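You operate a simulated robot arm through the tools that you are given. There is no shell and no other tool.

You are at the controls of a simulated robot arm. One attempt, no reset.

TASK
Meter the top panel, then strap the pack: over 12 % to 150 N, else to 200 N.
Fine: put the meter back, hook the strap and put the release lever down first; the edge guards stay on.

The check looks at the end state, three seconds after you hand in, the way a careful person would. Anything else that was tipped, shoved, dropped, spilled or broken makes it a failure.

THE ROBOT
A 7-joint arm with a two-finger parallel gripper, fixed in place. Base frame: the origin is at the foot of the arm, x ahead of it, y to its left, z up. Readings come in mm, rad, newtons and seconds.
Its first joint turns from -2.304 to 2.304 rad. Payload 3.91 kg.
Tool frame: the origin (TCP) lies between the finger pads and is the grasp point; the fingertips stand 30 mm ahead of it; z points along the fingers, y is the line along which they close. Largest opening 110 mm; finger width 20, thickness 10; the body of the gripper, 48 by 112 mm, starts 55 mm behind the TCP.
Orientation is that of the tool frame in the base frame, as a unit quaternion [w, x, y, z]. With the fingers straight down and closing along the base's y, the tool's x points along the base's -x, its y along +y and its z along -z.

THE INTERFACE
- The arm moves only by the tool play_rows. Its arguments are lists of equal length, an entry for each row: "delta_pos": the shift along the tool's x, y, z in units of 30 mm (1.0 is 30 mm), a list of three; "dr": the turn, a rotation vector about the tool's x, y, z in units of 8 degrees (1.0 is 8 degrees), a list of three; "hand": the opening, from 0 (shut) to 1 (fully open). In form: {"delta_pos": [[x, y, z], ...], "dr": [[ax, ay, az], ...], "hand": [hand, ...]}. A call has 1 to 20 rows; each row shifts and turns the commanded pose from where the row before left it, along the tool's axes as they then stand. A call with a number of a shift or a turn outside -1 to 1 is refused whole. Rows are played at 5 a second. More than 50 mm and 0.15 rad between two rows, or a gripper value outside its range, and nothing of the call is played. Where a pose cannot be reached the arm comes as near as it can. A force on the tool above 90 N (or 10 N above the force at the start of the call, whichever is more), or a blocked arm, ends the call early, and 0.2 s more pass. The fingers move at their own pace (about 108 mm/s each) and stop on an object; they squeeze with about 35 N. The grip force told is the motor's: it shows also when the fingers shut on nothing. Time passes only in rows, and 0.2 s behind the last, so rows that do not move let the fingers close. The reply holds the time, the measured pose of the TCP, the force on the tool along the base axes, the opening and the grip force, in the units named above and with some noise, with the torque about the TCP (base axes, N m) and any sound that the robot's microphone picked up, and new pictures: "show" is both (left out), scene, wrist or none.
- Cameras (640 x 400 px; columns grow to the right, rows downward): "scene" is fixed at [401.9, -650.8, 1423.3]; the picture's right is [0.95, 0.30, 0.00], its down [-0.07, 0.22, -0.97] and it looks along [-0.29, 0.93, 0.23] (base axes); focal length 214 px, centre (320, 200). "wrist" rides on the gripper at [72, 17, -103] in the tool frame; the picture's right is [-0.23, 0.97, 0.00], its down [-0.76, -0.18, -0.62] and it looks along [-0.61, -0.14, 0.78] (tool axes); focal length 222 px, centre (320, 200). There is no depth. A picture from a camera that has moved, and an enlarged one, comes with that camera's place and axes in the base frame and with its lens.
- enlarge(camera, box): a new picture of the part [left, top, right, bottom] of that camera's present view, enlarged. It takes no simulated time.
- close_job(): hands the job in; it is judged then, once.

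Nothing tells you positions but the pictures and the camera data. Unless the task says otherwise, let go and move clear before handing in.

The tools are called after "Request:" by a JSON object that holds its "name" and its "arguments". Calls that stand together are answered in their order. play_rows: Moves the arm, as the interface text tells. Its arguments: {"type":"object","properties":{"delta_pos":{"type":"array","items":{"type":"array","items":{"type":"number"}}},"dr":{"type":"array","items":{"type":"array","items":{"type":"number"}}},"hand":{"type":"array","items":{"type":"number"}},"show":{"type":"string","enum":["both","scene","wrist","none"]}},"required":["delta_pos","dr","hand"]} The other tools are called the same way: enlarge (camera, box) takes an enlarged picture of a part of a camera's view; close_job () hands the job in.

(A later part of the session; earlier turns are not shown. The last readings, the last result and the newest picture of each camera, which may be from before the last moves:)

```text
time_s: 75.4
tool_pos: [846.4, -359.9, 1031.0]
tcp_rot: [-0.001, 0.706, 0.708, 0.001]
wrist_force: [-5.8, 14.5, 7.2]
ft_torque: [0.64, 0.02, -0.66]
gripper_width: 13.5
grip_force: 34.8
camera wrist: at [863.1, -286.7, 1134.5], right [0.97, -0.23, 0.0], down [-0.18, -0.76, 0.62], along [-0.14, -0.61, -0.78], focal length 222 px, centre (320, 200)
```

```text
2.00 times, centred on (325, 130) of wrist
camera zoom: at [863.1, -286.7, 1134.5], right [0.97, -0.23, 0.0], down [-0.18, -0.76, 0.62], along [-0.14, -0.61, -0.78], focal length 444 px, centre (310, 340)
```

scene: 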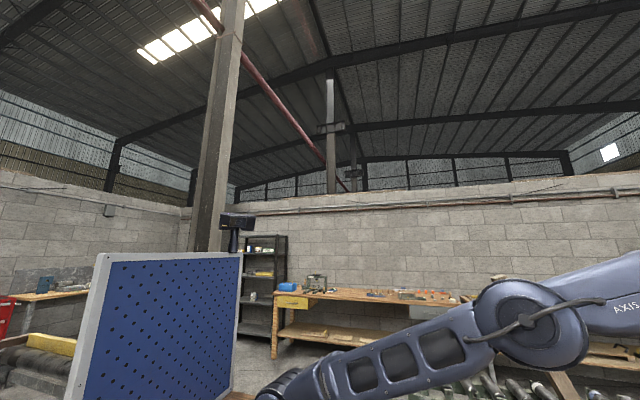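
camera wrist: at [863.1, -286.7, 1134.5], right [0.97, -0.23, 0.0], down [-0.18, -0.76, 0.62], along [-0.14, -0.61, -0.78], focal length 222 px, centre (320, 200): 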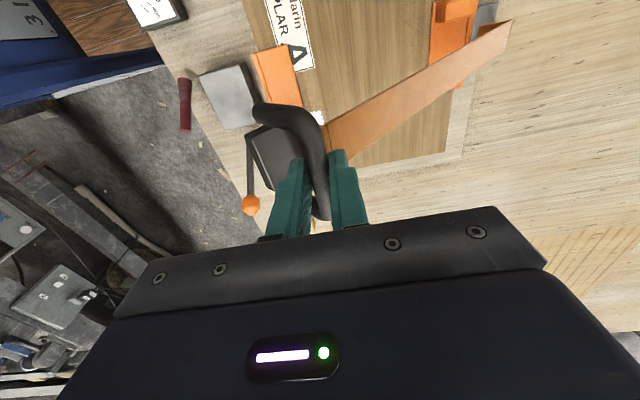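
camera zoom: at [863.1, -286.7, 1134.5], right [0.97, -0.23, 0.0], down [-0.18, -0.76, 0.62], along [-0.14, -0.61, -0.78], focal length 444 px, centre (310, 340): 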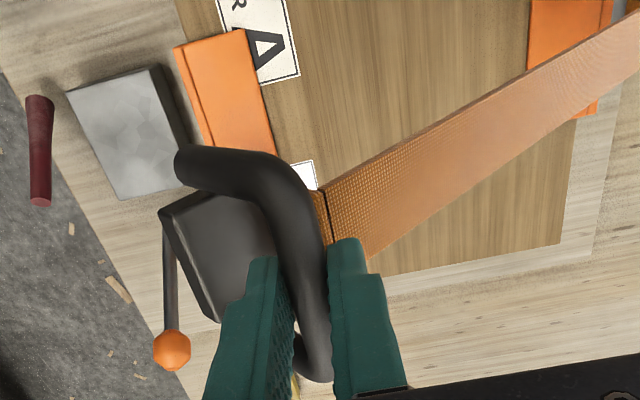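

Request:
{"name": "play_rows", "arguments": {"delta_pos": [[0.04, -0.6, 0.48], [0.03, -0.6, 0.53], [0, -0.5, 0.5], [0, -0.5, 0.54]], "dr": [[0, 0, 0], [0, 0, 0], [0, 0, 0], [0, 0, 0]], "hand": [0.05, 0.05, 0.05, 0.05], "show": "wrist"}}

Request:
{"name": "enlarge", "arguments": {"camera": "wrist", "box": [200, 30, 450, 230]}}

```text
time_s: 76.4
tool_pos: [781.3, -358.5, 967.5]
tcp_rot: [0.0, 0.707, 0.708, 0.0]
wrist_force: [32.3, -11.8, -0.3]
ft_torque: [-0.22, -0.44, -0.55]
gripper_width: 13.7
grip_force: 34.7
camera wrist: at [799.1, -285.6, 1071.3], right [0.97, -0.23, 0.0], down [-0.18, -0.76, 0.62], along [-0.14, -0.61, -0.78], focal length 222 px, centre (320, 200)
```

wrist: 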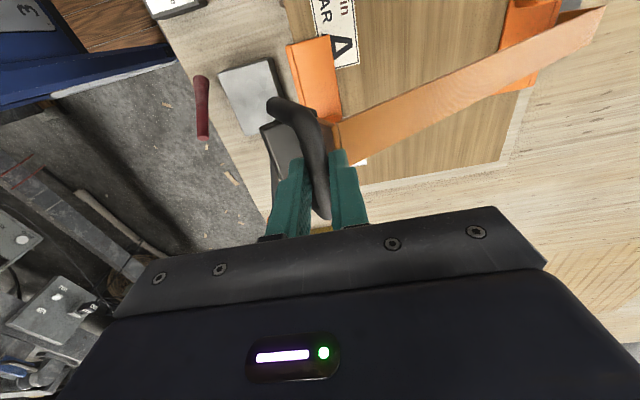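

```text
2.00 times, centred on (325, 130) of wrist
camera zoom: at [799.1, -285.6, 1071.3], right [0.97, -0.23, 0.0], down [-0.18, -0.76, 0.62], along [-0.14, -0.61, -0.78], focal length 444 px, centre (310, 340)
```

zoom: 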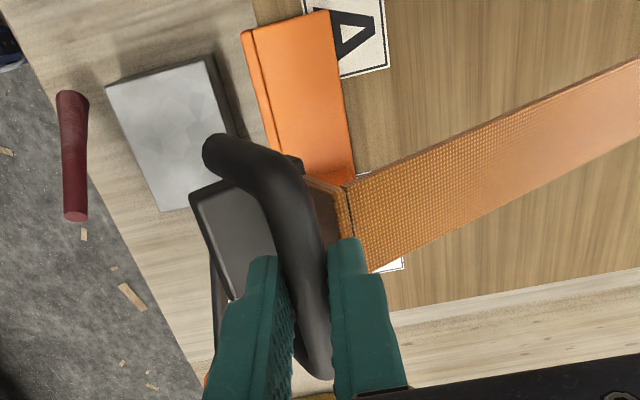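

Request:
{"name": "play_rows", "arguments": {"delta_pos": [[-0.03, -0.22, 0.43], [0, -0.27, 0.45], [0, -0.27, 0.47]], "dr": [[0, 0, 0], [0, 0, 0], [0, 0, 0]], "hand": [0.05, 0.05, 0.05], "show": "none"}}

Request:
{"name": "play_rows", "arguments": {"delta_pos": [[0, -0.27, 0.5], [0, -0.25, 0.52]], "dr": [[0, 0, 0], [0, 0, 0]], "hand": [0.05, 0.05], "show": "wrist"}}

Request:
{"name": "enlarge", "arguments": {"camera": "wrist", "box": [200, 30, 450, 230]}}

```text
time_s: 77.2
tool_pos: [755.1, -358.8, 928.3]
tcp_rot: [-0.001, 0.707, 0.707, 0.0]
wrist_force: [-32.7, 13.8, 19.3]
ft_torque: [0.77, 0.58, -0.53]
gripper_width: 13.5
grip_force: 35.1
```

```text
time_s: 77.8
tool_pos: [740.2, -359.1, 897.6]
tcp_rot: [-0.001, 0.707, 0.708, 0.0]
wrist_force: [-51.3, 14.3, 23.1]
ft_torque: [0.48, 0.85, -0.48]
gripper_width: 13.7
grip_force: 35.6
camera wrist: at [756.3, -285.6, 1000.8], right [0.97, -0.23, 0.0], down [-0.18, -0.76, 0.62], along [-0.14, -0.61, -0.78], focal length 222 px, centre (320, 200)
```

wrist: 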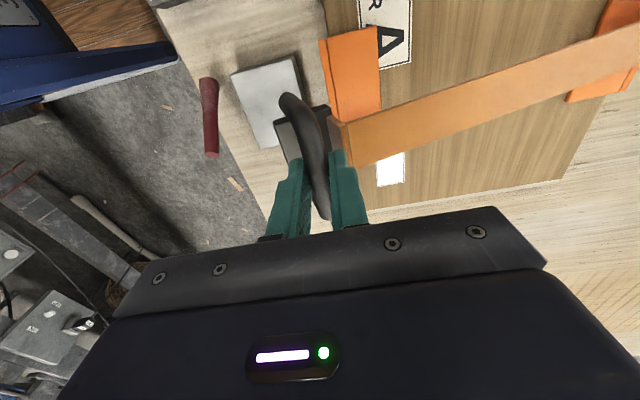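

```text
2.00 times, centred on (325, 130) of wrist
camera zoom: at [756.3, -285.6, 1000.8], right [0.97, -0.23, 0.0], down [-0.18, -0.76, 0.62], along [-0.14, -0.61, -0.78], focal length 444 px, centre (310, 340)
```

zoom: 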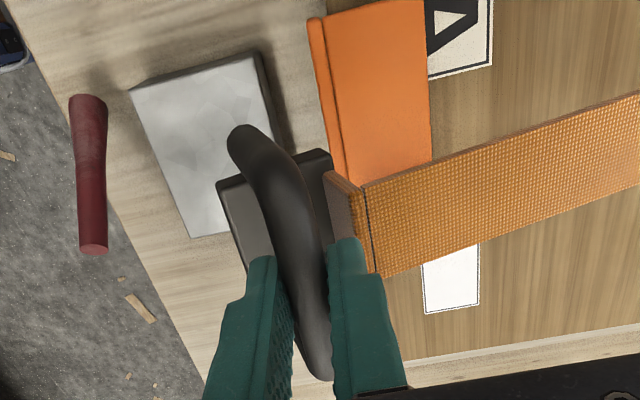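

The hinge radius comes out at about 446.5 mm; I was slightly inside it and pushing 56 N of compression. I'll correct outward and continue down the arc.

Request:
{"name": "play_rows", "arguments": {"delta_pos": [[0.01, -0.38, 0.36], [0.01, -0.3, 0.48]], "dr": [[0, 0, 0], [0, 0, 0]], "hand": [0.05, 0.05], "show": "none"}}

Request:
{"name": "play_rows", "arguments": {"delta_pos": [[0, -0.25, 0.5], [0, -0.2, 0.5]], "dr": [[0, 0, 0], [0, 0, 0]], "hand": [0.05, 0.05], "show": "wrist"}}

Request:
{"name": "enlarge", "arguments": {"camera": "wrist", "box": [200, 30, 450, 230]}}

```text
time_s: 78.4
tool_pos: [723.9, -358.4, 870.8]
tcp_rot: [0.003, 0.707, 0.707, 0.002]
wrist_force: [35.7, -0.6, 0.0]
ft_torque: [-0.78, -0.61, -0.37]
gripper_width: 13.5
grip_force: 34.9
```

```text
time_s: 79.0
tool_pos: [709.1, -357.1, 841.8]
tcp_rot: [0.0, 0.706, 0.708, 0.0]
wrist_force: [26.4, 7.4, 0.5]
ft_torque: [0.46, -0.41, -0.35]
gripper_width: 13.6
grip_force: 34.4
camera wrist: at [725.0, -284.6, 945.0], right [0.97, -0.23, 0.0], down [-0.18, -0.76, 0.62], along [-0.14, -0.61, -0.78], focal length 222 px, centre (320, 200)
```

wrist: 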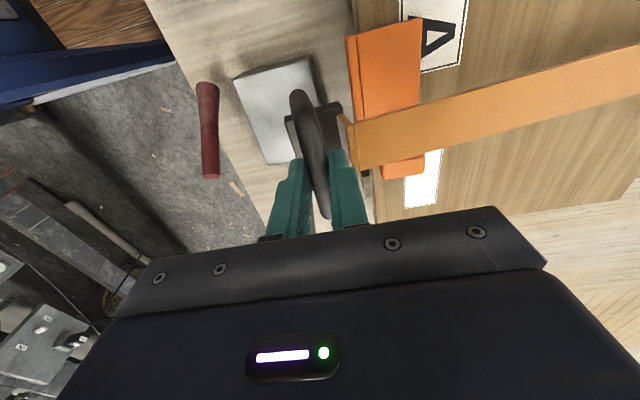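

```text
2.00 times, centred on (325, 130) of wrist
camera zoom: at [725.0, -284.6, 945.0], right [0.97, -0.23, 0.0], down [-0.18, -0.76, 0.62], along [-0.14, -0.61, -0.78], focal length 444 px, centre (310, 340)
```

zoom: 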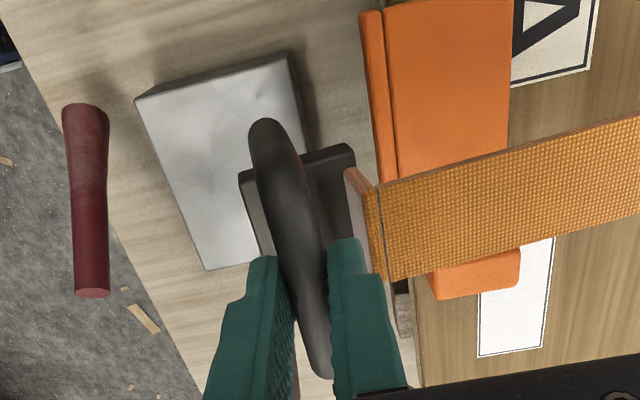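

Force is small. I'll continue lowering in small steps toward the tensioner block and watch for contact or a latch sound.

Request:
{"name": "play_rows", "arguments": {"delta_pos": [[0, -0.12, 0.5], [0, -0.14, 0.5]], "dr": [[0, 0, 0], [0, 0, 0]], "hand": [0.05, 0.05], "show": "none"}}

Request:
{"name": "play_rows", "arguments": {"delta_pos": [[0, -0.08, 0.3], [0, -0.08, 0.3]], "dr": [[0, 0, 0], [0, 0, 0]], "hand": [0.05, 0.05], "show": "wrist"}}

Request:
{"name": "enlarge", "arguments": {"camera": "wrist", "box": [200, 30, 450, 230]}}

```text
time_s: 79.6
tool_pos: [699.5, -357.2, 810.2]
tcp_rot: [-0.001, 0.706, 0.708, 0.0]
wrist_force: [16.3, 15.1, 0.1]
ft_torque: [0.77, -0.22, -0.26]
gripper_width: 13.5
grip_force: 34.6
```

```text
time_s: 80.2
tool_pos: [696.0, -356.8, 793.3]
tcp_rot: [-0.001, 0.706, 0.708, 0.0]
wrist_force: [17.0, 23.2, 0.1]
ft_torque: [0.7, -0.29, -0.19]
gripper_width: 13.8
grip_force: 34.7
camera wrist: at [713.0, -284.7, 896.9], right [0.97, -0.23, 0.0], down [-0.18, -0.76, 0.62], along [-0.14, -0.61, -0.78], focal length 222 px, centre (320, 200)
```

wrist: 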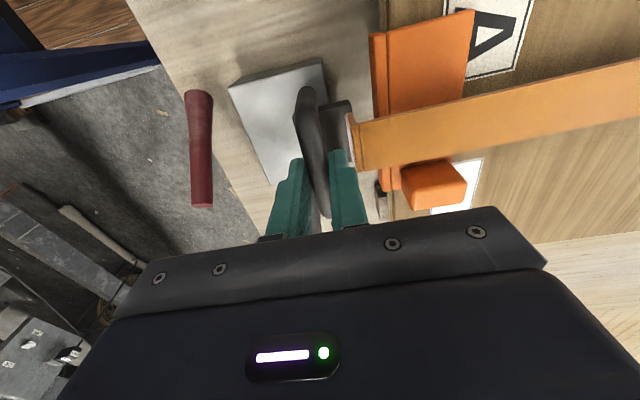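

```text
2.00 times, centred on (325, 130) of wrist
camera zoom: at [713.0, -284.7, 896.9], right [0.97, -0.23, 0.0], down [-0.18, -0.76, 0.62], along [-0.14, -0.61, -0.78], focal length 444 px, centre (310, 340)
```

zoom: 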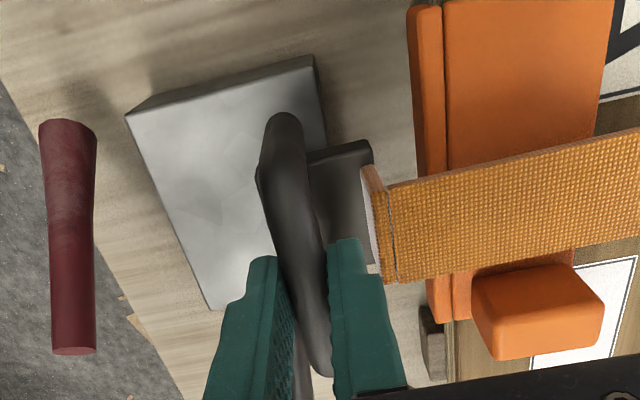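

Request:
{"name": "play_rows", "arguments": {"delta_pos": [[0.07, 0, 0], [0, 0, 0]], "dr": [[0, 0, 0], [0, 0, 0]], "hand": [0.05, 0.05], "show": "none"}}

```text
time_s: 80.8
tool_pos: [695.3, -358.0, 794.2]
tcp_rot: [0.001, 0.707, 0.707, 0.0]
wrist_force: [20.0, 5.4, -1.0]
ft_torque: [-0.13, -0.33, -0.22]
gripper_width: 13.3
grip_force: 34.4
```

The sideways force dropped. I'll keep lowering in 4 to 5 mm steps.

Request:
{"name": "play_rows", "arguments": {"delta_pos": [[0.02, -0.04, 0.17], [0, -0.04, 0.17]], "dr": [[0, 0, 0], [0, 0, 0]], "hand": [0.05, 0.05], "show": "wrist"}}

Request:
{"name": "enlarge", "arguments": {"camera": "wrist", "box": [200, 30, 450, 230]}}

```text
time_s: 81.4
tool_pos: [693.8, -356.9, 784.2]
tcp_rot: [0.001, 0.708, 0.706, 0.0]
wrist_force: [25.8, -24.5, -0.7]
ft_torque: [-1.28, -0.46, -0.23]
gripper_width: 13.4
grip_force: 35.0
camera wrist: at [711.2, -284.3, 887.0], right [0.97, -0.23, 0.0], down [-0.18, -0.76, 0.62], along [-0.14, -0.61, -0.78], focal length 222 px, centre (320, 200)
```

wrist: 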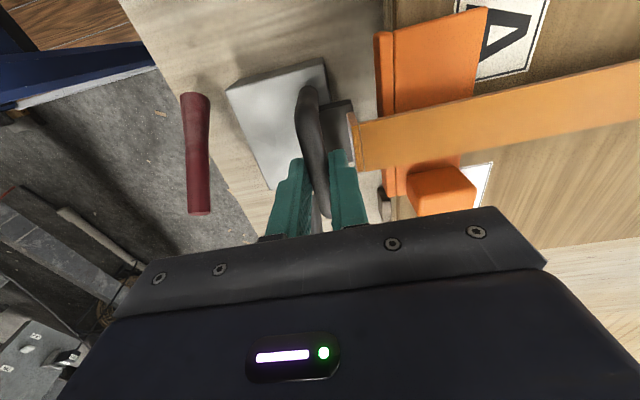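

```text
2.00 times, centred on (325, 130) of wrist
camera zoom: at [711.2, -284.3, 887.0], right [0.97, -0.23, 0.0], down [-0.18, -0.76, 0.62], along [-0.14, -0.61, -0.78], focal length 444 px, centre (310, 340)
```

zoom: 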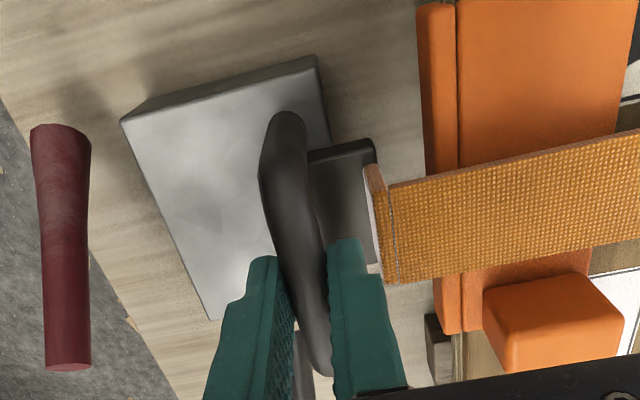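

Request:
{"name": "play_rows", "arguments": {"delta_pos": [[-0.02, 0, 0.15], [0, 0, 0]], "dr": [[0, 0, 0], [0, 0, 0]], "hand": [0.05, 0.05], "show": "none"}}

Request:
{"name": "play_rows", "arguments": {"delta_pos": [[0, 0, 0.13], [0, 0, 0]], "dr": [[0, 0, 0], [0, 0, 0]], "hand": [0.05, 0.05], "show": "wrist"}}

Request:
{"name": "enlarge", "arguments": {"camera": "wrist", "box": [200, 30, 450, 230]}}

```text
time_s: 82.0
tool_pos: [693.3, -355.7, 778.8]
tcp_rot: [0.0, 0.707, 0.708, 0.0]
wrist_force: [16.6, -27.7, 7.8]
ft_torque: [-0.44, -0.29, -0.22]
gripper_width: 13.4
grip_force: 35.3
```

```text
time_s: 82.6
tool_pos: [693.5, -351.4, 775.1]
tcp_rot: [-0.003, 0.706, 0.708, -0.001]
wrist_force: [12.5, 6.7, -4.2]
ft_torque: [0.32, -0.08, -0.26]
gripper_width: 13.6
grip_force: 34.6
camera wrist: at [710.4, -280.0, 878.0], right [0.97, -0.22, 0.0], down [-0.17, -0.76, 0.62], along [-0.14, -0.6, -0.78], focal length 222 px, centre (320, 200)
```

wrist: 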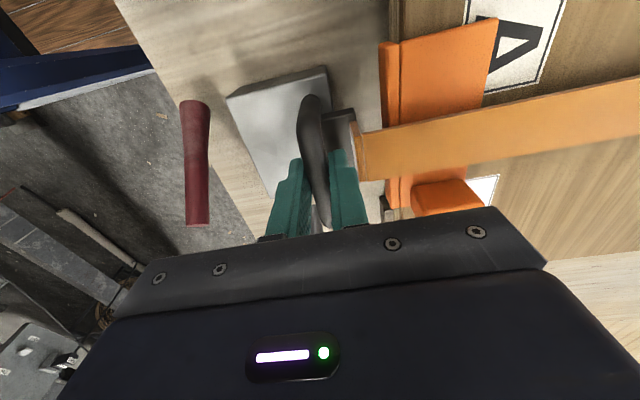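

```text
2.00 times, centred on (325, 130) of wrist
camera zoom: at [710.4, -280.0, 878.0], right [0.97, -0.22, 0.0], down [-0.17, -0.76, 0.62], along [-0.14, -0.6, -0.78], focal length 444 px, centre (310, 340)
```

zoom: 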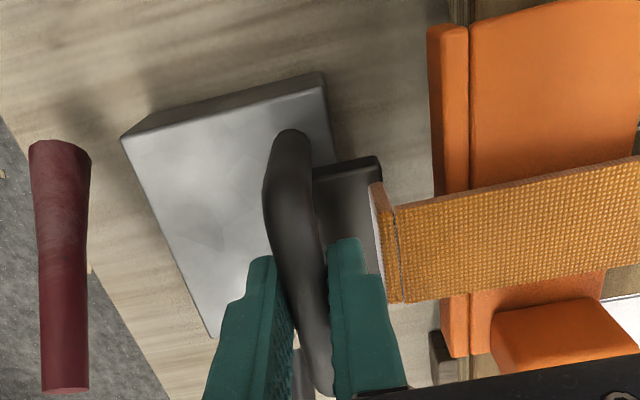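

Request:
{"name": "play_rows", "arguments": {"delta_pos": [[0, 0, 0], [0, 0, 0], [0, 0, 0]], "dr": [[0, 0, 0], [0, 0, 0], [0, 0, 0]], "hand": [0.05, 0.05, 0.05], "show": "none"}}

Request:
{"name": "play_rows", "arguments": {"delta_pos": [[0, 0, 0], [0, 0, 0]], "dr": [[0, 0, 0], [0, 0, 0]], "hand": [0.05, 0.05], "show": "none"}}

```text
time_s: 83.4
tool_pos: [694.5, -353.9, 774.8]
tcp_rot: [-0.001, 0.707, 0.707, -0.001]
wrist_force: [3.9, 32.7, -1.1]
ft_torque: [0.14, -0.04, -0.09]
gripper_width: 13.5
grip_force: 35.3
```

```text
time_s: 84.0
tool_pos: [693.6, -354.4, 775.7]
tcp_rot: [0.0, 0.707, 0.707, -0.001]
wrist_force: [-1.0, 33.9, -1.6]
ft_torque: [0.52, -0.02, -0.15]
gripper_width: 13.5
grip_force: 35.2
```

Request:
{"name": "play_rows", "arguments": {"delta_pos": [[0.06, 0, 0], [0, 0, 0], [0, 0, 0]], "dr": [[0, 0, 0], [0, 0, 0], [0, 0, 0]], "hand": [0.05, 0.05, 0.05], "show": "both"}}

Request:
{"name": "enlarge", "arguments": {"camera": "wrist", "box": [260, 60, 420, 220]}}

```text
time_s: 84.8
tool_pos: [694.3, -354.4, 775.8]
tcp_rot: [0.001, 0.707, 0.707, 0.0]
wrist_force: [-11.8, 14.3, 1.3]
ft_torque: [-0.01, 0.14, -0.13]
gripper_width: 13.6
grip_force: 35.1
camera wrist: at [710.2, -281.7, 878.8], right [0.97, -0.23, 0.0], down [-0.18, -0.76, 0.62], along [-0.14, -0.61, -0.78], focal length 222 px, centre (320, 200)
```

scene: 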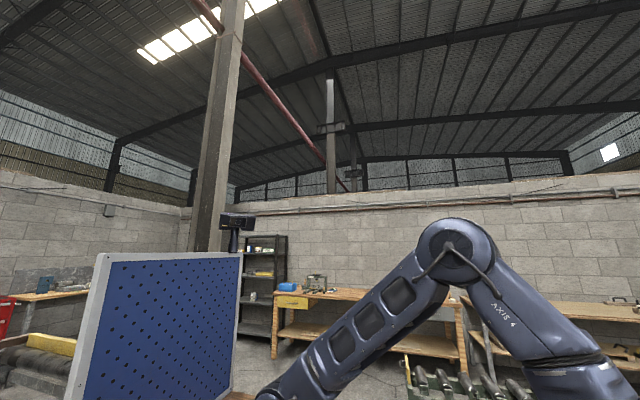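
wrist: 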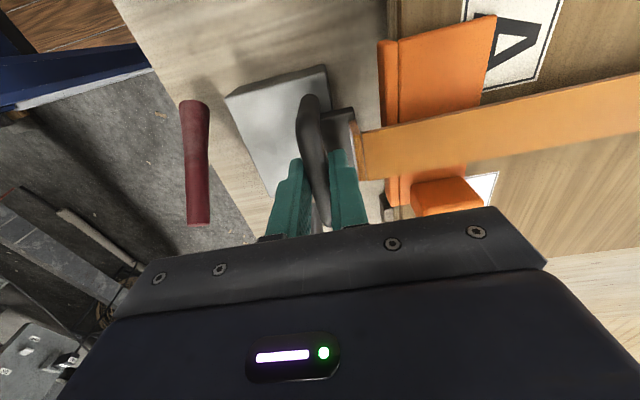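

```text
2.50 times, centred on (340, 140) of wrist
camera zoom: at [710.2, -281.7, 878.8], right [0.97, -0.23, 0.0], down [-0.18, -0.76, 0.62], along [-0.14, -0.61, -0.78], focal length 555 px, centre (270, 350)
```

zoom: 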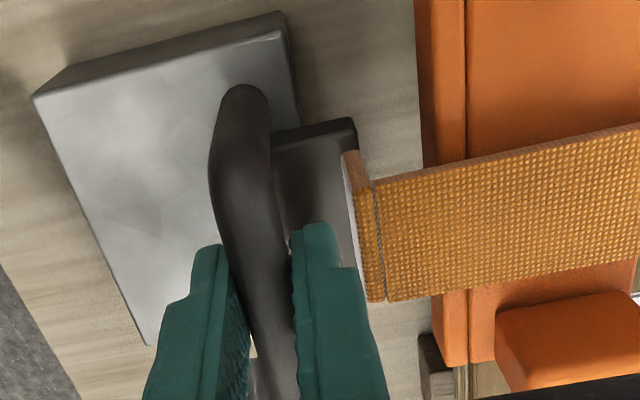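

The toe plate is now just over the tensioner block. I'll keep lowering in 2 to 3 mm steps and watch for vertical contact.

Request:
{"name": "play_rows", "arguments": {"delta_pos": [[0, 0, 0.1], [0, 0, 0]], "dr": [[0, 0, 0], [0, 0, 0]], "hand": [0.05, 0.05], "show": "none"}}

Request:
{"name": "play_rows", "arguments": {"delta_pos": [[0, 0, 0.1], [0, 0, 0]], "dr": [[0, 0, 0], [0, 0, 0]], "hand": [0.05, 0.05], "show": "none"}}

Request:
{"name": "play_rows", "arguments": {"delta_pos": [[0, 0, 0.1], [0, 0, 0]], "dr": [[0, 0, 0], [0, 0, 0]], "hand": [0.05, 0.05], "show": "wrist"}}

```text
time_s: 85.4
tool_pos: [693.4, -354.4, 773.5]
tcp_rot: [0.001, 0.707, 0.707, 0.0]
wrist_force: [-20.8, 8.4, 32.2]
ft_torque: [0.25, 0.23, -0.13]
gripper_width: 13.3
grip_force: 35.1
```

```text
time_s: 86.0
tool_pos: [692.1, -354.0, 770.2]
tcp_rot: [0.001, 0.707, 0.707, 0.0]
wrist_force: [-19.8, -3.3, 39.7]
ft_torque: [-0.08, 0.26, -0.1]
gripper_width: 13.5
grip_force: 35.0
```

```text
time_s: 86.6
tool_pos: [693.9, -352.4, 765.2]
tcp_rot: [-0.001, 0.706, 0.708, 0.0]
wrist_force: [-9.4, -4.4, -0.2]
ft_torque: [-0.09, 0.17, -0.14]
gripper_width: 13.6
grip_force: 35.0
camera wrist: at [710.1, -280.5, 869.0], right [0.97, -0.23, 0.0], down [-0.18, -0.76, 0.62], along [-0.14, -0.61, -0.78], focal length 222 px, centre (320, 200)
```

wrist: 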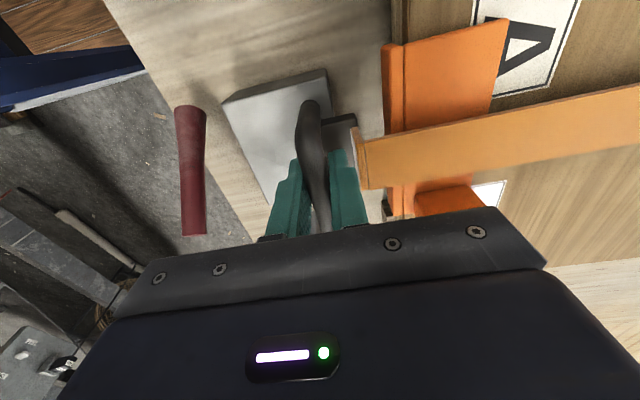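

Request:
{"name": "enlarge", "arguments": {"camera": "wrist", "box": [210, 60, 420, 230]}}

Request:
{"name": "enlarge", "arguments": {"camera": "wrist", "box": [290, 80, 370, 200]}}

```text
2.35 times, centred on (315, 145) of wrist
camera zoom: at [710.1, -280.5, 869.0], right [0.97, -0.23, 0.0], down [-0.18, -0.76, 0.62], along [-0.14, -0.61, -0.78], focal length 523 px, centre (332, 329)
```

zoom: 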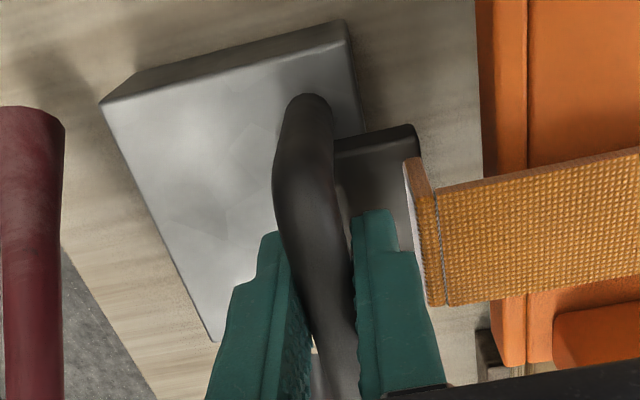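

```text
3.33 times, centred on (330, 140) of wrist
camera zoom: at [710.1, -280.5, 869.0], right [0.97, -0.23, 0.0], down [-0.18, -0.76, 0.62], along [-0.14, -0.61, -0.78], focal length 740 px, centre (287, 400)
```

zoom: 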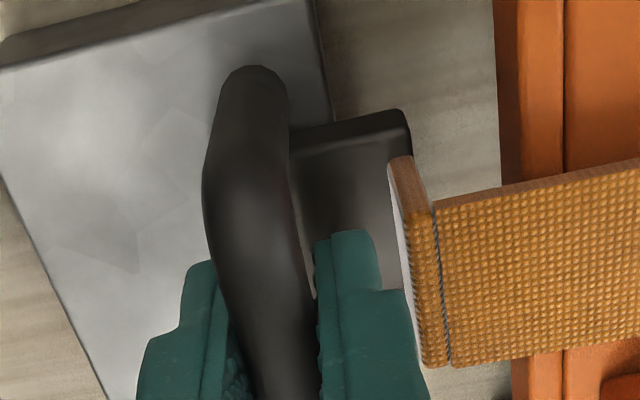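

The plate is resting on the tensioner block; the bar slid about 10 mm in the grip when I pressed. I'll loosen slightly, rise a little, and see whether the hook stays.

Request:
{"name": "play_rows", "arguments": {"delta_pos": [[0, 0, 0], [0, 0, 0], [0, 0, -0.2], [0, 0, -0.2]], "dr": [[0, 0, 0], [0, 0, 0], [0, 0, 0], [0, 0, 0]], "hand": [0.15, 0.17, 0.17, 0.17], "show": "wrist"}}

Request:
{"name": "enlarge", "arguments": {"camera": "wrist", "box": [210, 60, 420, 230]}}

```text
time_s: 87.6
tool_pos: [693.3, -353.6, 778.4]
tcp_rot: [-0.001, 0.707, 0.707, 0.0]
wrist_force: [0.1, -0.1, -0.5]
ft_torque: [0.02, -0.01, 0.01]
gripper_width: 18.9
grip_force: 0.1
camera wrist: at [710.4, -281.1, 882.2], right [0.97, -0.23, 0.0], down [-0.18, -0.76, 0.62], along [-0.14, -0.61, -0.78], focal length 222 px, centre (320, 200)
```

wrist: 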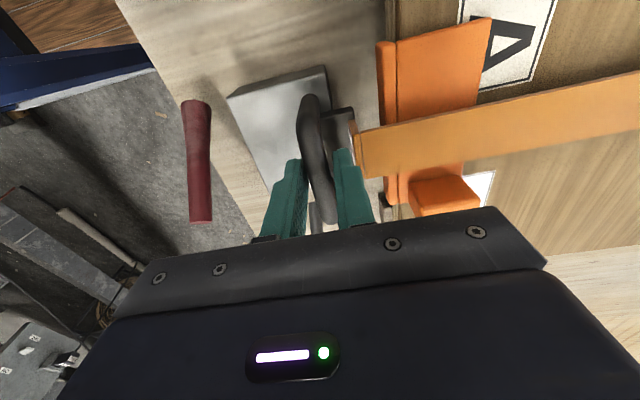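

```text
2.35 times, centred on (315, 145) of wrist
camera zoom: at [710.4, -281.1, 882.2], right [0.97, -0.23, 0.0], down [-0.18, -0.76, 0.62], along [-0.14, -0.61, -0.78], focal length 523 px, centre (332, 329)
```

zoom: 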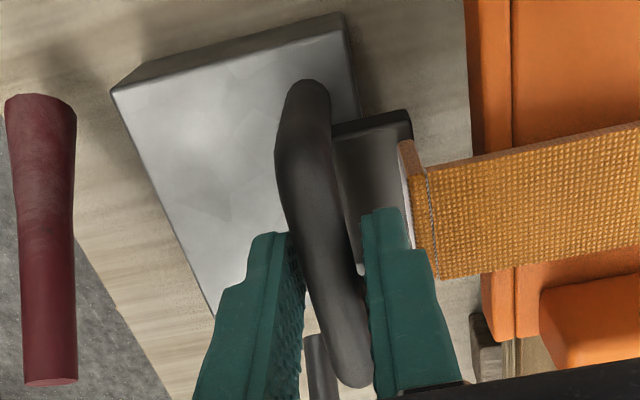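

Force is zero with the grip open and the hook stays in place. I'll rise straight off the handle and take a low side view to see how it sits.

Request:
{"name": "play_rows", "arguments": {"delta_pos": [[0, 0, -0.4], [0, 0, -0.6], [0, 0, -1], [0, 0, -1], [0, 0, -1]], "dr": [[0, 0, 0], [0, 0, 0], [0, 0, 0], [0, 0, 0], [0, 0, 0]], "hand": [0.18, 0.18, 0.18, 0.18, 0.18], "show": "wrist"}}

Request:
{"name": "enlarge", "arguments": {"camera": "wrist", "box": [200, 40, 430, 220]}}

```text
time_s: 88.8
tool_pos: [694.9, -353.0, 899.3]
tcp_rot: [0.0, 0.708, 0.707, 0.0]
wrist_force: [0.0, -0.3, -0.3]
ft_torque: [0.04, -0.02, -0.02]
gripper_width: 20.0
grip_force: 0.0
camera wrist: at [710.8, -280.5, 1002.6], right [0.97, -0.23, 0.0], down [-0.18, -0.76, 0.62], along [-0.14, -0.61, -0.78], focal length 222 px, centre (320, 200)
```

wrist: 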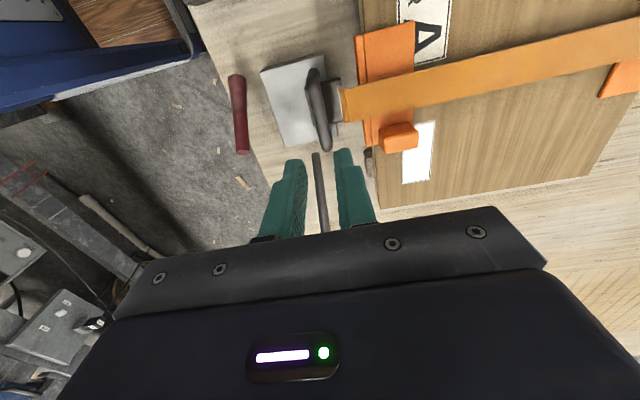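

```text
2.22 times, centred on (315, 130) of wrist
camera zoom: at [710.8, -280.5, 1002.6], right [0.97, -0.23, 0.0], down [-0.18, -0.76, 0.62], along [-0.14, -0.61, -0.78], focal length 494 px, centre (331, 356)
```

zoom: 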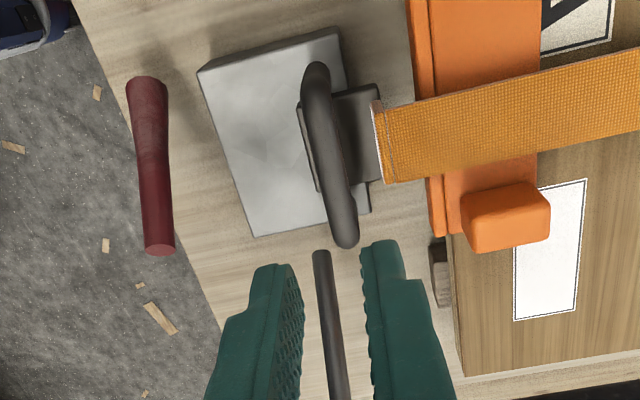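

The strap now lies over both guards and the toe plate sits on the far half of the block. I'll take a low side view from the gauge side to check the seating.

Request:
{"name": "play_rows", "arguments": {"delta_pos": [[1, 0, 0], [1, 0, 0], [1, 0, 0], [1, 0, 0], [1, 0, 0.6], [1, 0, 0.6], [0.8, 0, 0.6], [0, 0, 0.6], [0, 0, 0.6], [0, 0, 0], [0, 0, 0], [0, 0, 0], [0, 0, 0], [0, 0, 0]], "dr": [[0, 0, 0], [0, 0, 0], [0, 0, 0], [0, 0, 0], [0, 0, 0], [0, 0, 0], [0, 0, 0], [0, 0, 0], [0, 0, 0], [0, -1, 0], [0, -1, 0], [0, -1, 0], [0, -1, 0], [0, -1, 0]], "hand": [0.18, 0.18, 0.18, 0.18, 0.18, 0.18, 0.18, 0.18, 0.18, 0.18, 0.18, 0.18, 0.18, 0.18], "show": "wrist"}}

Request:
{"name": "enlarge", "arguments": {"camera": "wrist", "box": [220, 90, 420, 220]}}

```text
time_s: 91.8
tool_pos: [693.8, -150.9, 808.7]
tcp_rot: [0.243, 0.664, 0.664, -0.242]
wrist_force: [0.1, -1.9, 0.4]
ft_torque: [0.05, -0.01, -0.01]
gripper_width: 19.6
grip_force: 0.0
camera wrist: at [710.1, -28.5, 842.0], right [0.97, -0.17, 0.15], down [-0.18, -0.18, 0.97], along [-0.14, -0.97, -0.21], focal length 222 px, centre (320, 200)
```

wrist: 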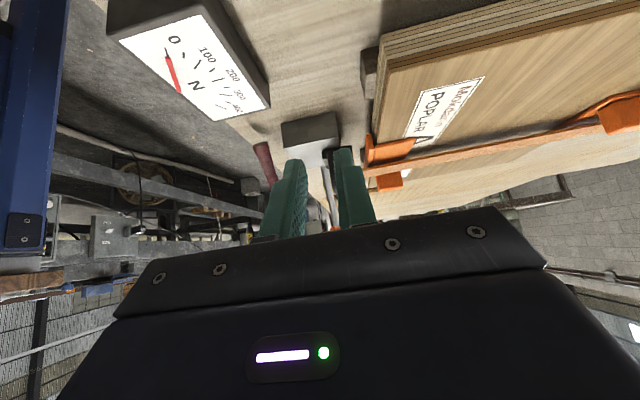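

```text
3.08 times, centred on (320, 155) of wrist
camera zoom: at [710.1, -28.5, 842.0], right [0.97, -0.17, 0.15], down [-0.18, -0.18, 0.97], along [-0.14, -0.97, -0.21], focal length 684 px, centre (320, 338)
```

zoom: 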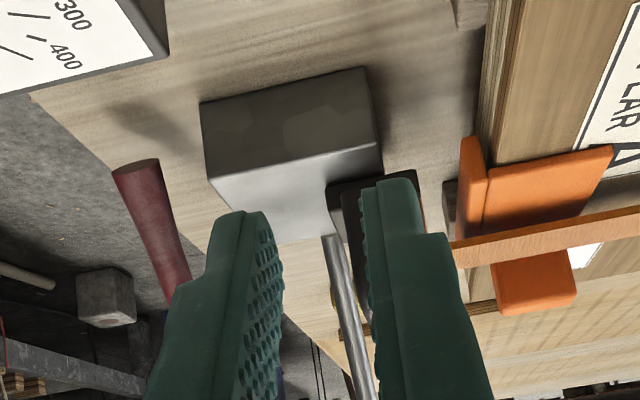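

Request:
{"name": "play_rows", "arguments": {"delta_pos": [[0, 1, 0], [0, 1, 0], [0, 0.6, 0]], "dr": [[0, 0, 0], [0, 0, 0], [0, 0, 0]], "hand": [0.18, 0.18, 0.18], "show": "wrist"}}

Request:
{"name": "enlarge", "arguments": {"camera": "wrist", "box": [180, 100, 340, 200]}}

```text
time_s: 92.6
tool_pos: [772.5, -148.9, 807.0]
tcp_rot: [0.241, 0.664, 0.665, -0.241]
wrist_force: [0.4, 0.1, 0.9]
ft_torque: [0.01, -0.01, 0.01]
gripper_width: 19.8
grip_force: 0.0
camera wrist: at [789.0, -27.2, 841.0], right [0.97, -0.17, 0.15], down [-0.18, -0.18, 0.97], along [-0.14, -0.97, -0.21], focal length 222 px, centre (320, 200)
```

wrist: 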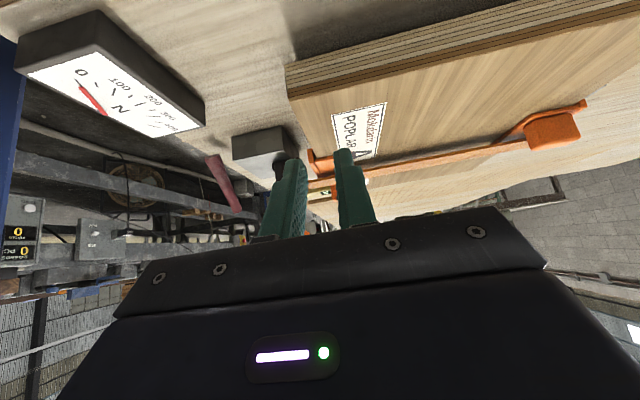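

```text
4.00 times, centred on (260, 150) of wrist
camera zoom: at [789.0, -27.2, 841.0], right [0.97, -0.17, 0.15], down [-0.18, -0.18, 0.97], along [-0.14, -0.97, -0.21], focal length 888 px, centre (560, 400)
```

zoom: 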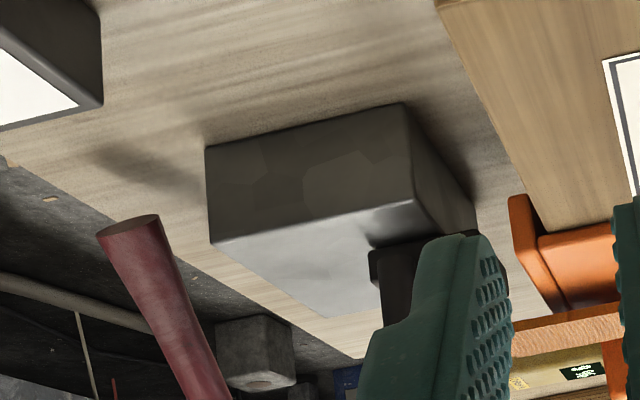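

Request:
{"name": "play_rows", "arguments": {"delta_pos": [[0, 1, 0], [0, 1, 0]], "dr": [[0, 0, 0], [0, 0, 0]], "hand": [0.18, 0.18], "show": "wrist"}}

Request:
{"name": "enlarge", "arguments": {"camera": "wrist", "box": [160, 110, 300, 200]}}

Request:
{"name": "enlarge", "arguments": {"camera": "wrist", "box": [230, 90, 590, 220]}}

```text
time_s: 93.2
tool_pos: [832.0, -149.6, 808.7]
tcp_rot: [0.242, 0.664, 0.665, -0.241]
wrist_force: [0.2, -0.4, -0.5]
ft_torque: [-0.03, -0.02, 0.01]
gripper_width: 19.7
grip_force: 0.0
camera wrist: at [849.1, -27.2, 841.4], right [0.97, -0.17, 0.15], down [-0.18, -0.18, 0.97], along [-0.14, -0.97, -0.21], focal length 222 px, centre (320, 200)
```

wrist: 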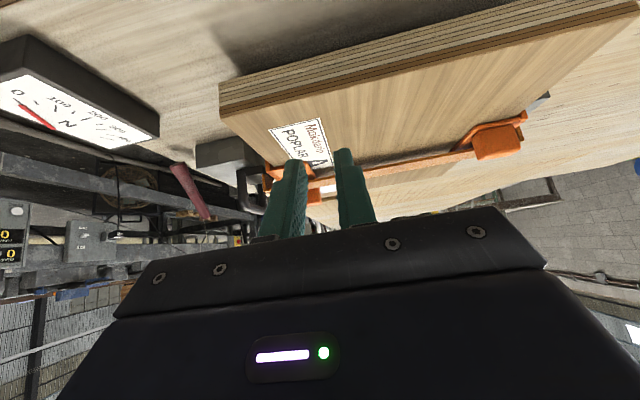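

```text
4.44 times, centred on (230, 155) of wrist
camera zoom: at [849.1, -27.2, 841.4], right [0.97, -0.17, 0.15], down [-0.18, -0.18, 0.97], along [-0.14, -0.97, -0.21], focal length 987 px, centre (720, 400)
```

zoom: 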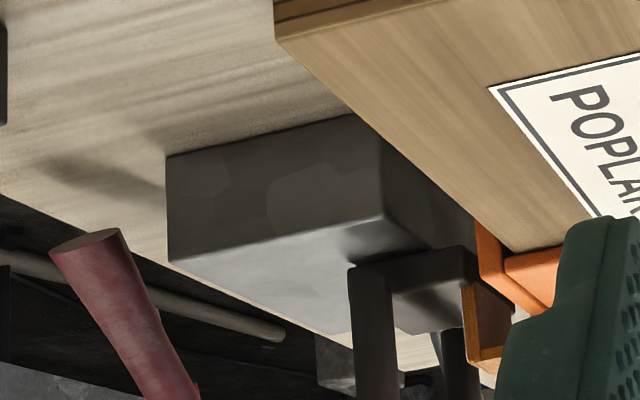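

```text
1.78 times, centred on (410, 155) of wrist
camera zoom: at [849.1, -27.2, 841.4], right [0.97, -0.17, 0.15], down [-0.18, -0.18, 0.97], along [-0.14, -0.97, -0.21], focal length 395 px, centre (160, 280)
```

zoom: 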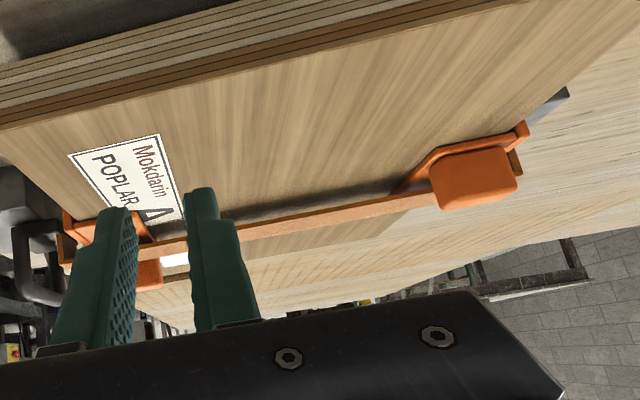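

The strap runs over the far guard, along the panel, and over the near guard, with the plate over the block's top edge. I can't tell whether it is latched, so I'll regrip the handle and do a gentle pull test.

Request:
{"name": "play_rows", "arguments": {"delta_pos": [[0, 0, 0], [0, 0, 0], [0, 0, 0], [0, 0, 0], [0, 0, 0], [0, 0, -1], [0, 0, -1], [0, 0, -1], [-0.97, -0.657, 0], [-0.97, -0.657, 0], [-0.97, -0.657, 0], [-0.97, -0.657, 0], [-0.97, -0.657, 0], [-0.97, -0.657, 0], [-0.97, -0.657, 0]], "dr": [[0, 1, 0], [0, 1, 0], [0, 1, 0], [0, 1, 0], [0, 1, 0], [0, 0, 0], [0, 0, 0], [0, 0, 0], [0, 0, 0], [0, 0, 0], [0, 0, 0], [0, 0, 0], [0, 0, 0], [0, 0, 0], [0, 0, 0]], "hand": [0.2, 0.2, 0.2, 0.2, 0.2, 0.25, 0.25, 0.25, 0.25, 0.25, 0.25, 0.25, 0.25, 0.25, 0.25], "show": "wrist"}}

Request:
{"name": "enlarge", "arguments": {"camera": "wrist", "box": [220, 40, 420, 220]}}

```text
time_s: 96.4
tool_pos: [693.2, -352.5, 898.0]
tcp_rot: [0.0, 0.706, 0.708, 0.0]
wrist_force: [0.6, 0.7, 0.0]
ft_torque: [0.02, 0.02, 0.04]
gripper_width: 27.7
grip_force: 0.1
camera wrist: at [710.4, -280.0, 1002.4], right [0.97, -0.23, 0.0], down [-0.18, -0.76, 0.62], along [-0.14, -0.61, -0.78], focal length 222 px, centre (320, 200)
```

wrist: 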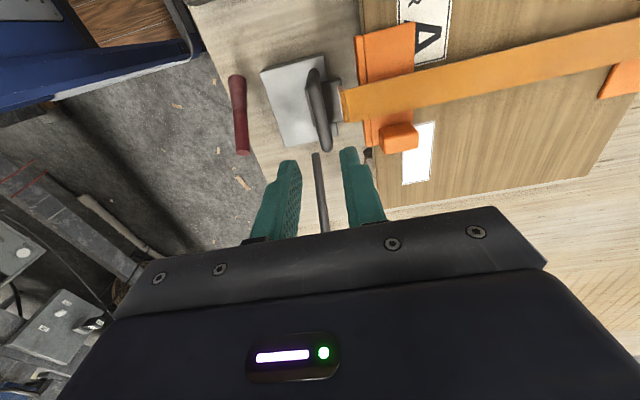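

```text
2.22 times, centred on (320, 130) of wrist
camera zoom: at [710.4, -280.0, 1002.4], right [0.97, -0.23, 0.0], down [-0.18, -0.76, 0.62], along [-0.14, -0.61, -0.78], focal length 494 px, centre (320, 356)
```

zoom: 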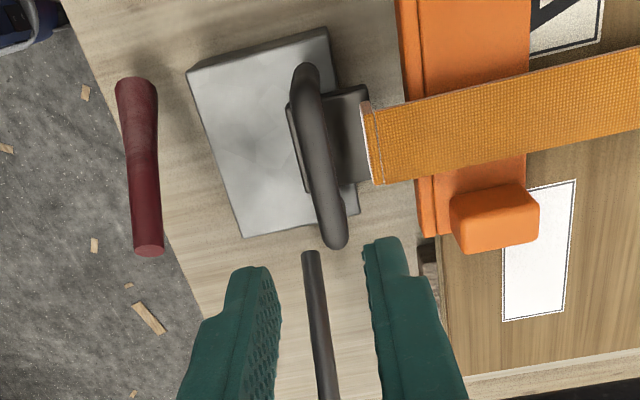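

Request:
{"name": "play_rows", "arguments": {"delta_pos": [[0, 0, 1], [0, 0, 1], [0, 0, 1], [0, 0, 0.9], [0, 0, 0], [0, 0, 0], [0, 0, 0]], "dr": [[0, 0, 0], [0, 0, 0], [0, 0, 0], [0, 0, 0], [0, 0, 0], [0, 0, 0], [0, 0, 0]], "hand": [0.2, 0.2, 0.2, 0.2, 0.1, 0.05, 0.05], "show": "wrist"}}

Request:
{"name": "play_rows", "arguments": {"delta_pos": [[0, 0, -0.07], [0, 0, 0]], "dr": [[0, 0, 0], [0, 0, 0]], "hand": [0.05, 0.05], "show": "none"}}

```text
time_s: 98.0
tool_pos: [693.4, -353.5, 781.3]
tcp_rot: [0.0, 0.707, 0.708, 0.001]
wrist_force: [1.2, -0.3, -0.5]
ft_torque: [-0.08, -0.03, -0.1]
gripper_width: 13.6
grip_force: 35.2
camera wrist: at [709.9, -280.2, 885.1], right [0.97, -0.23, 0.0], down [-0.18, -0.76, 0.62], along [-0.14, -0.61, -0.78], focal length 222 px, centre (320, 200)
```

wrist: 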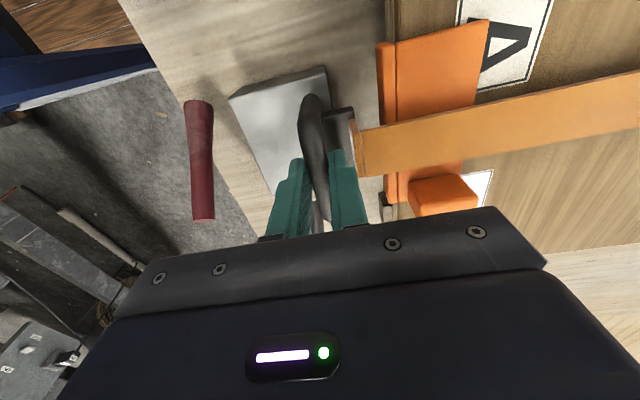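

```text
time_s: 98.6
tool_pos: [693.2, -352.8, 783.8]
tcp_rot: [0.0, 0.707, 0.707, 0.0]
wrist_force: [5.7, 4.7, -0.4]
ft_torque: [0.13, -0.12, -0.14]
gripper_width: 13.5
grip_force: 34.8
```

Request:
{"name": "play_rows", "arguments": {"delta_pos": [[0, 0, -0.1], [0, 0, 0]], "dr": [[0, 0, 0], [0, 0, 0]], "hand": [0.05, 0.05], "show": "wrist"}}

Request:
{"name": "enlarge", "arguments": {"camera": "wrist", "box": [210, 60, 420, 230]}}

```text
time_s: 99.2
tool_pos: [693.6, -352.9, 786.0]
tcp_rot: [0.0, 0.706, 0.708, 0.001]
wrist_force: [14.4, 11.0, 0.5]
ft_torque: [0.37, -0.21, -0.16]
gripper_width: 13.3
grip_force: 34.9
camera wrist: at [710.6, -280.2, 889.9], right [0.97, -0.23, 0.0], down [-0.18, -0.76, 0.62], along [-0.14, -0.61, -0.78], focal length 222 px, centre (320, 200)
```

wrist: 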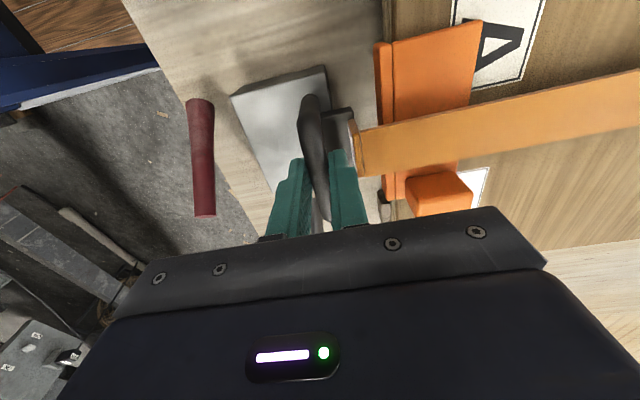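

```text
2.35 times, centred on (315, 145) of wrist
camera zoom: at [710.6, -280.2, 889.9], right [0.97, -0.23, 0.0], down [-0.18, -0.76, 0.62], along [-0.14, -0.61, -0.78], focal length 523 px, centre (332, 329)
```

zoom: 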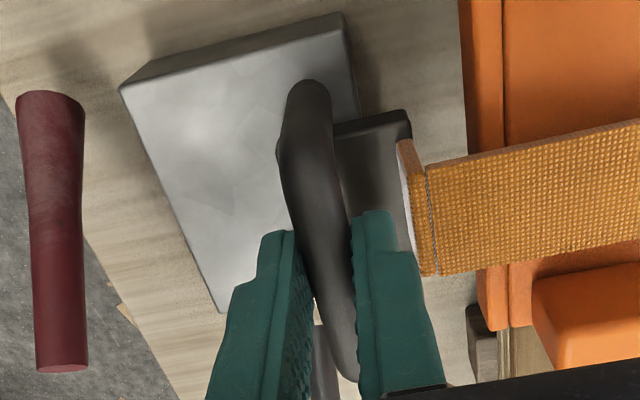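

The hook lifts freely, so it is resting rather than latched. I'll press it down again onto the block, a bit more firmly, and watch for a click or jump.

Request:
{"name": "play_rows", "arguments": {"delta_pos": [[0, 0, 0.2], [0, 0, 0.15], [0, 0, 0]], "dr": [[0, 0, 0], [0, 0, 0], [0, 0, 0]], "hand": [0.05, 0.05, 0.05], "show": "none"}}

Request:
{"name": "play_rows", "arguments": {"delta_pos": [[0, 0, 0.08], [0, 0, 0]], "dr": [[0, 0, 0], [0, 0, 0]], "hand": [0.05, 0.05], "show": "none"}}

Request:
{"name": "play_rows", "arguments": {"delta_pos": [[0, 0, 0.08], [0, 0, 0]], "dr": [[0, 0, 0], [0, 0, 0]], "hand": [0.05, 0.05], "show": "wrist"}}

```text
time_s: 100.0
tool_pos: [692.0, -353.5, 775.7]
tcp_rot: [0.001, 0.707, 0.708, 0.0]
wrist_force: [7.7, 12.4, 38.2]
ft_torque: [0.21, -0.11, -0.06]
gripper_width: 13.7
grip_force: 35.2
```

```text
time_s: 100.6
tool_pos: [693.3, -355.6, 774.0]
tcp_rot: [0.002, 0.707, 0.707, 0.0]
wrist_force: [7.4, -1.4, 39.7]
ft_torque: [-0.02, -0.11, -0.13]
gripper_width: 13.2
grip_force: 35.2
```

```text
time_s: 101.2
tool_pos: [693.1, -354.2, 768.7]
tcp_rot: [-0.001, 0.706, 0.708, 0.0]
wrist_force: [16.9, -3.5, -4.8]
ft_torque: [-0.02, -0.07, -0.17]
gripper_width: 14.2
grip_force: 8.5
camera wrist: at [709.9, -280.9, 872.9], right [0.97, -0.23, 0.0], down [-0.18, -0.76, 0.62], along [-0.14, -0.61, -0.78], focal length 222 px, centre (320, 200)
```

wrist: 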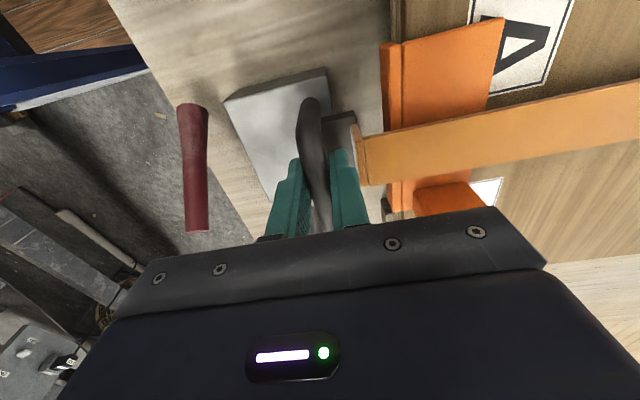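

Pressing only makes the bar slip in the grip at about 40 N, with no latch. The hook is seated on the tensioner head, so I'll release it, rise clear, and confirm it stays.

Request:
{"name": "play_rows", "arguments": {"delta_pos": [[0, 0, 0], [0, 0, 0], [0, 0, -0.3], [0, 0, -0.5], [0, 0, -1], [0, 0, -1], [0, 0, -1], [0, 0, -1]], "dr": [[0, 0, 0], [0, 0, 0], [0, 0, 0], [0, 0, 0], [0, 0, 0], [0, 0, 0], [0, 0, 0], [0, 0, 0]], "hand": [0.15, 0.17, 0.17, 0.18, 0.18, 0.18, 0.18, 0.18], "show": "wrist"}}

Request:
{"name": "enlarge", "arguments": {"camera": "wrist", "box": [220, 40, 420, 220]}}

```text
time_s: 103.0
tool_pos: [692.0, -352.1, 915.9]
tcp_rot: [-0.002, 0.708, 0.707, 0.0]
wrist_force: [1.2, -0.2, -0.6]
ft_torque: [0.01, 0.02, -0.04]
gripper_width: 19.8
grip_force: 0.0
camera wrist: at [709.6, -280.1, 1018.8], right [0.97, -0.23, 0.0], down [-0.18, -0.76, 0.62], along [-0.14, -0.61, -0.78], focal length 222 px, centre (320, 200)
```

wrist: 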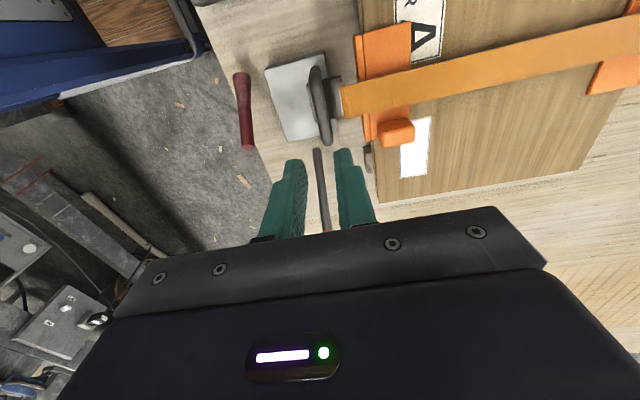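

```text
2.22 times, centred on (320, 130) of wrist
camera zoom: at [709.6, -280.1, 1018.8], right [0.97, -0.23, 0.0], down [-0.18, -0.76, 0.62], along [-0.14, -0.61, -0.78], focal length 494 px, centre (320, 356)
```

zoom: 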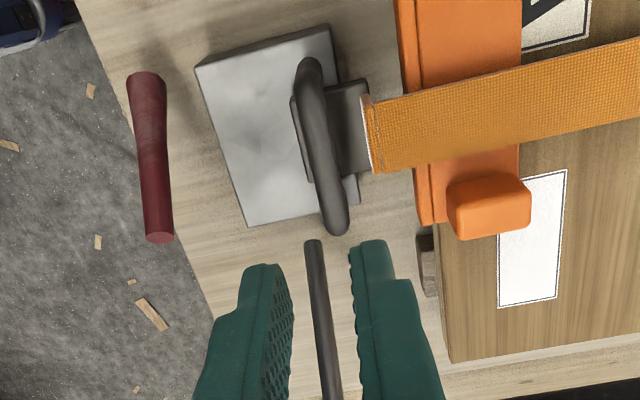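

Request:
{"name": "enlarge", "arguments": {"camera": "wrist", "box": [255, 40, 355, 155]}}

```text
3.48 times, centred on (305, 98) of wrist
camera zoom: at [709.6, -280.1, 1018.8], right [0.97, -0.23, 0.0], down [-0.18, -0.76, 0.62], along [-0.14, -0.61, -0.78], focal length 773 px, centre (372, 556)
```

zoom: 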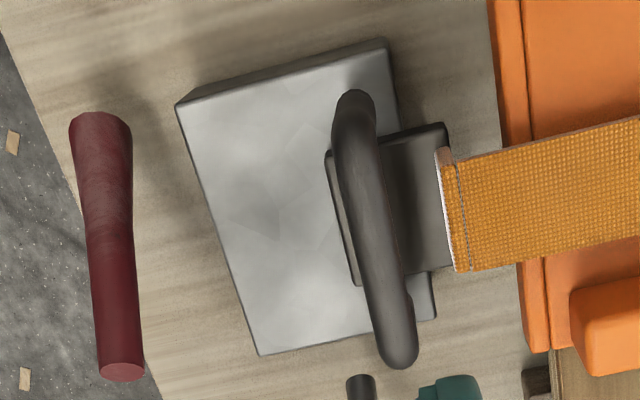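

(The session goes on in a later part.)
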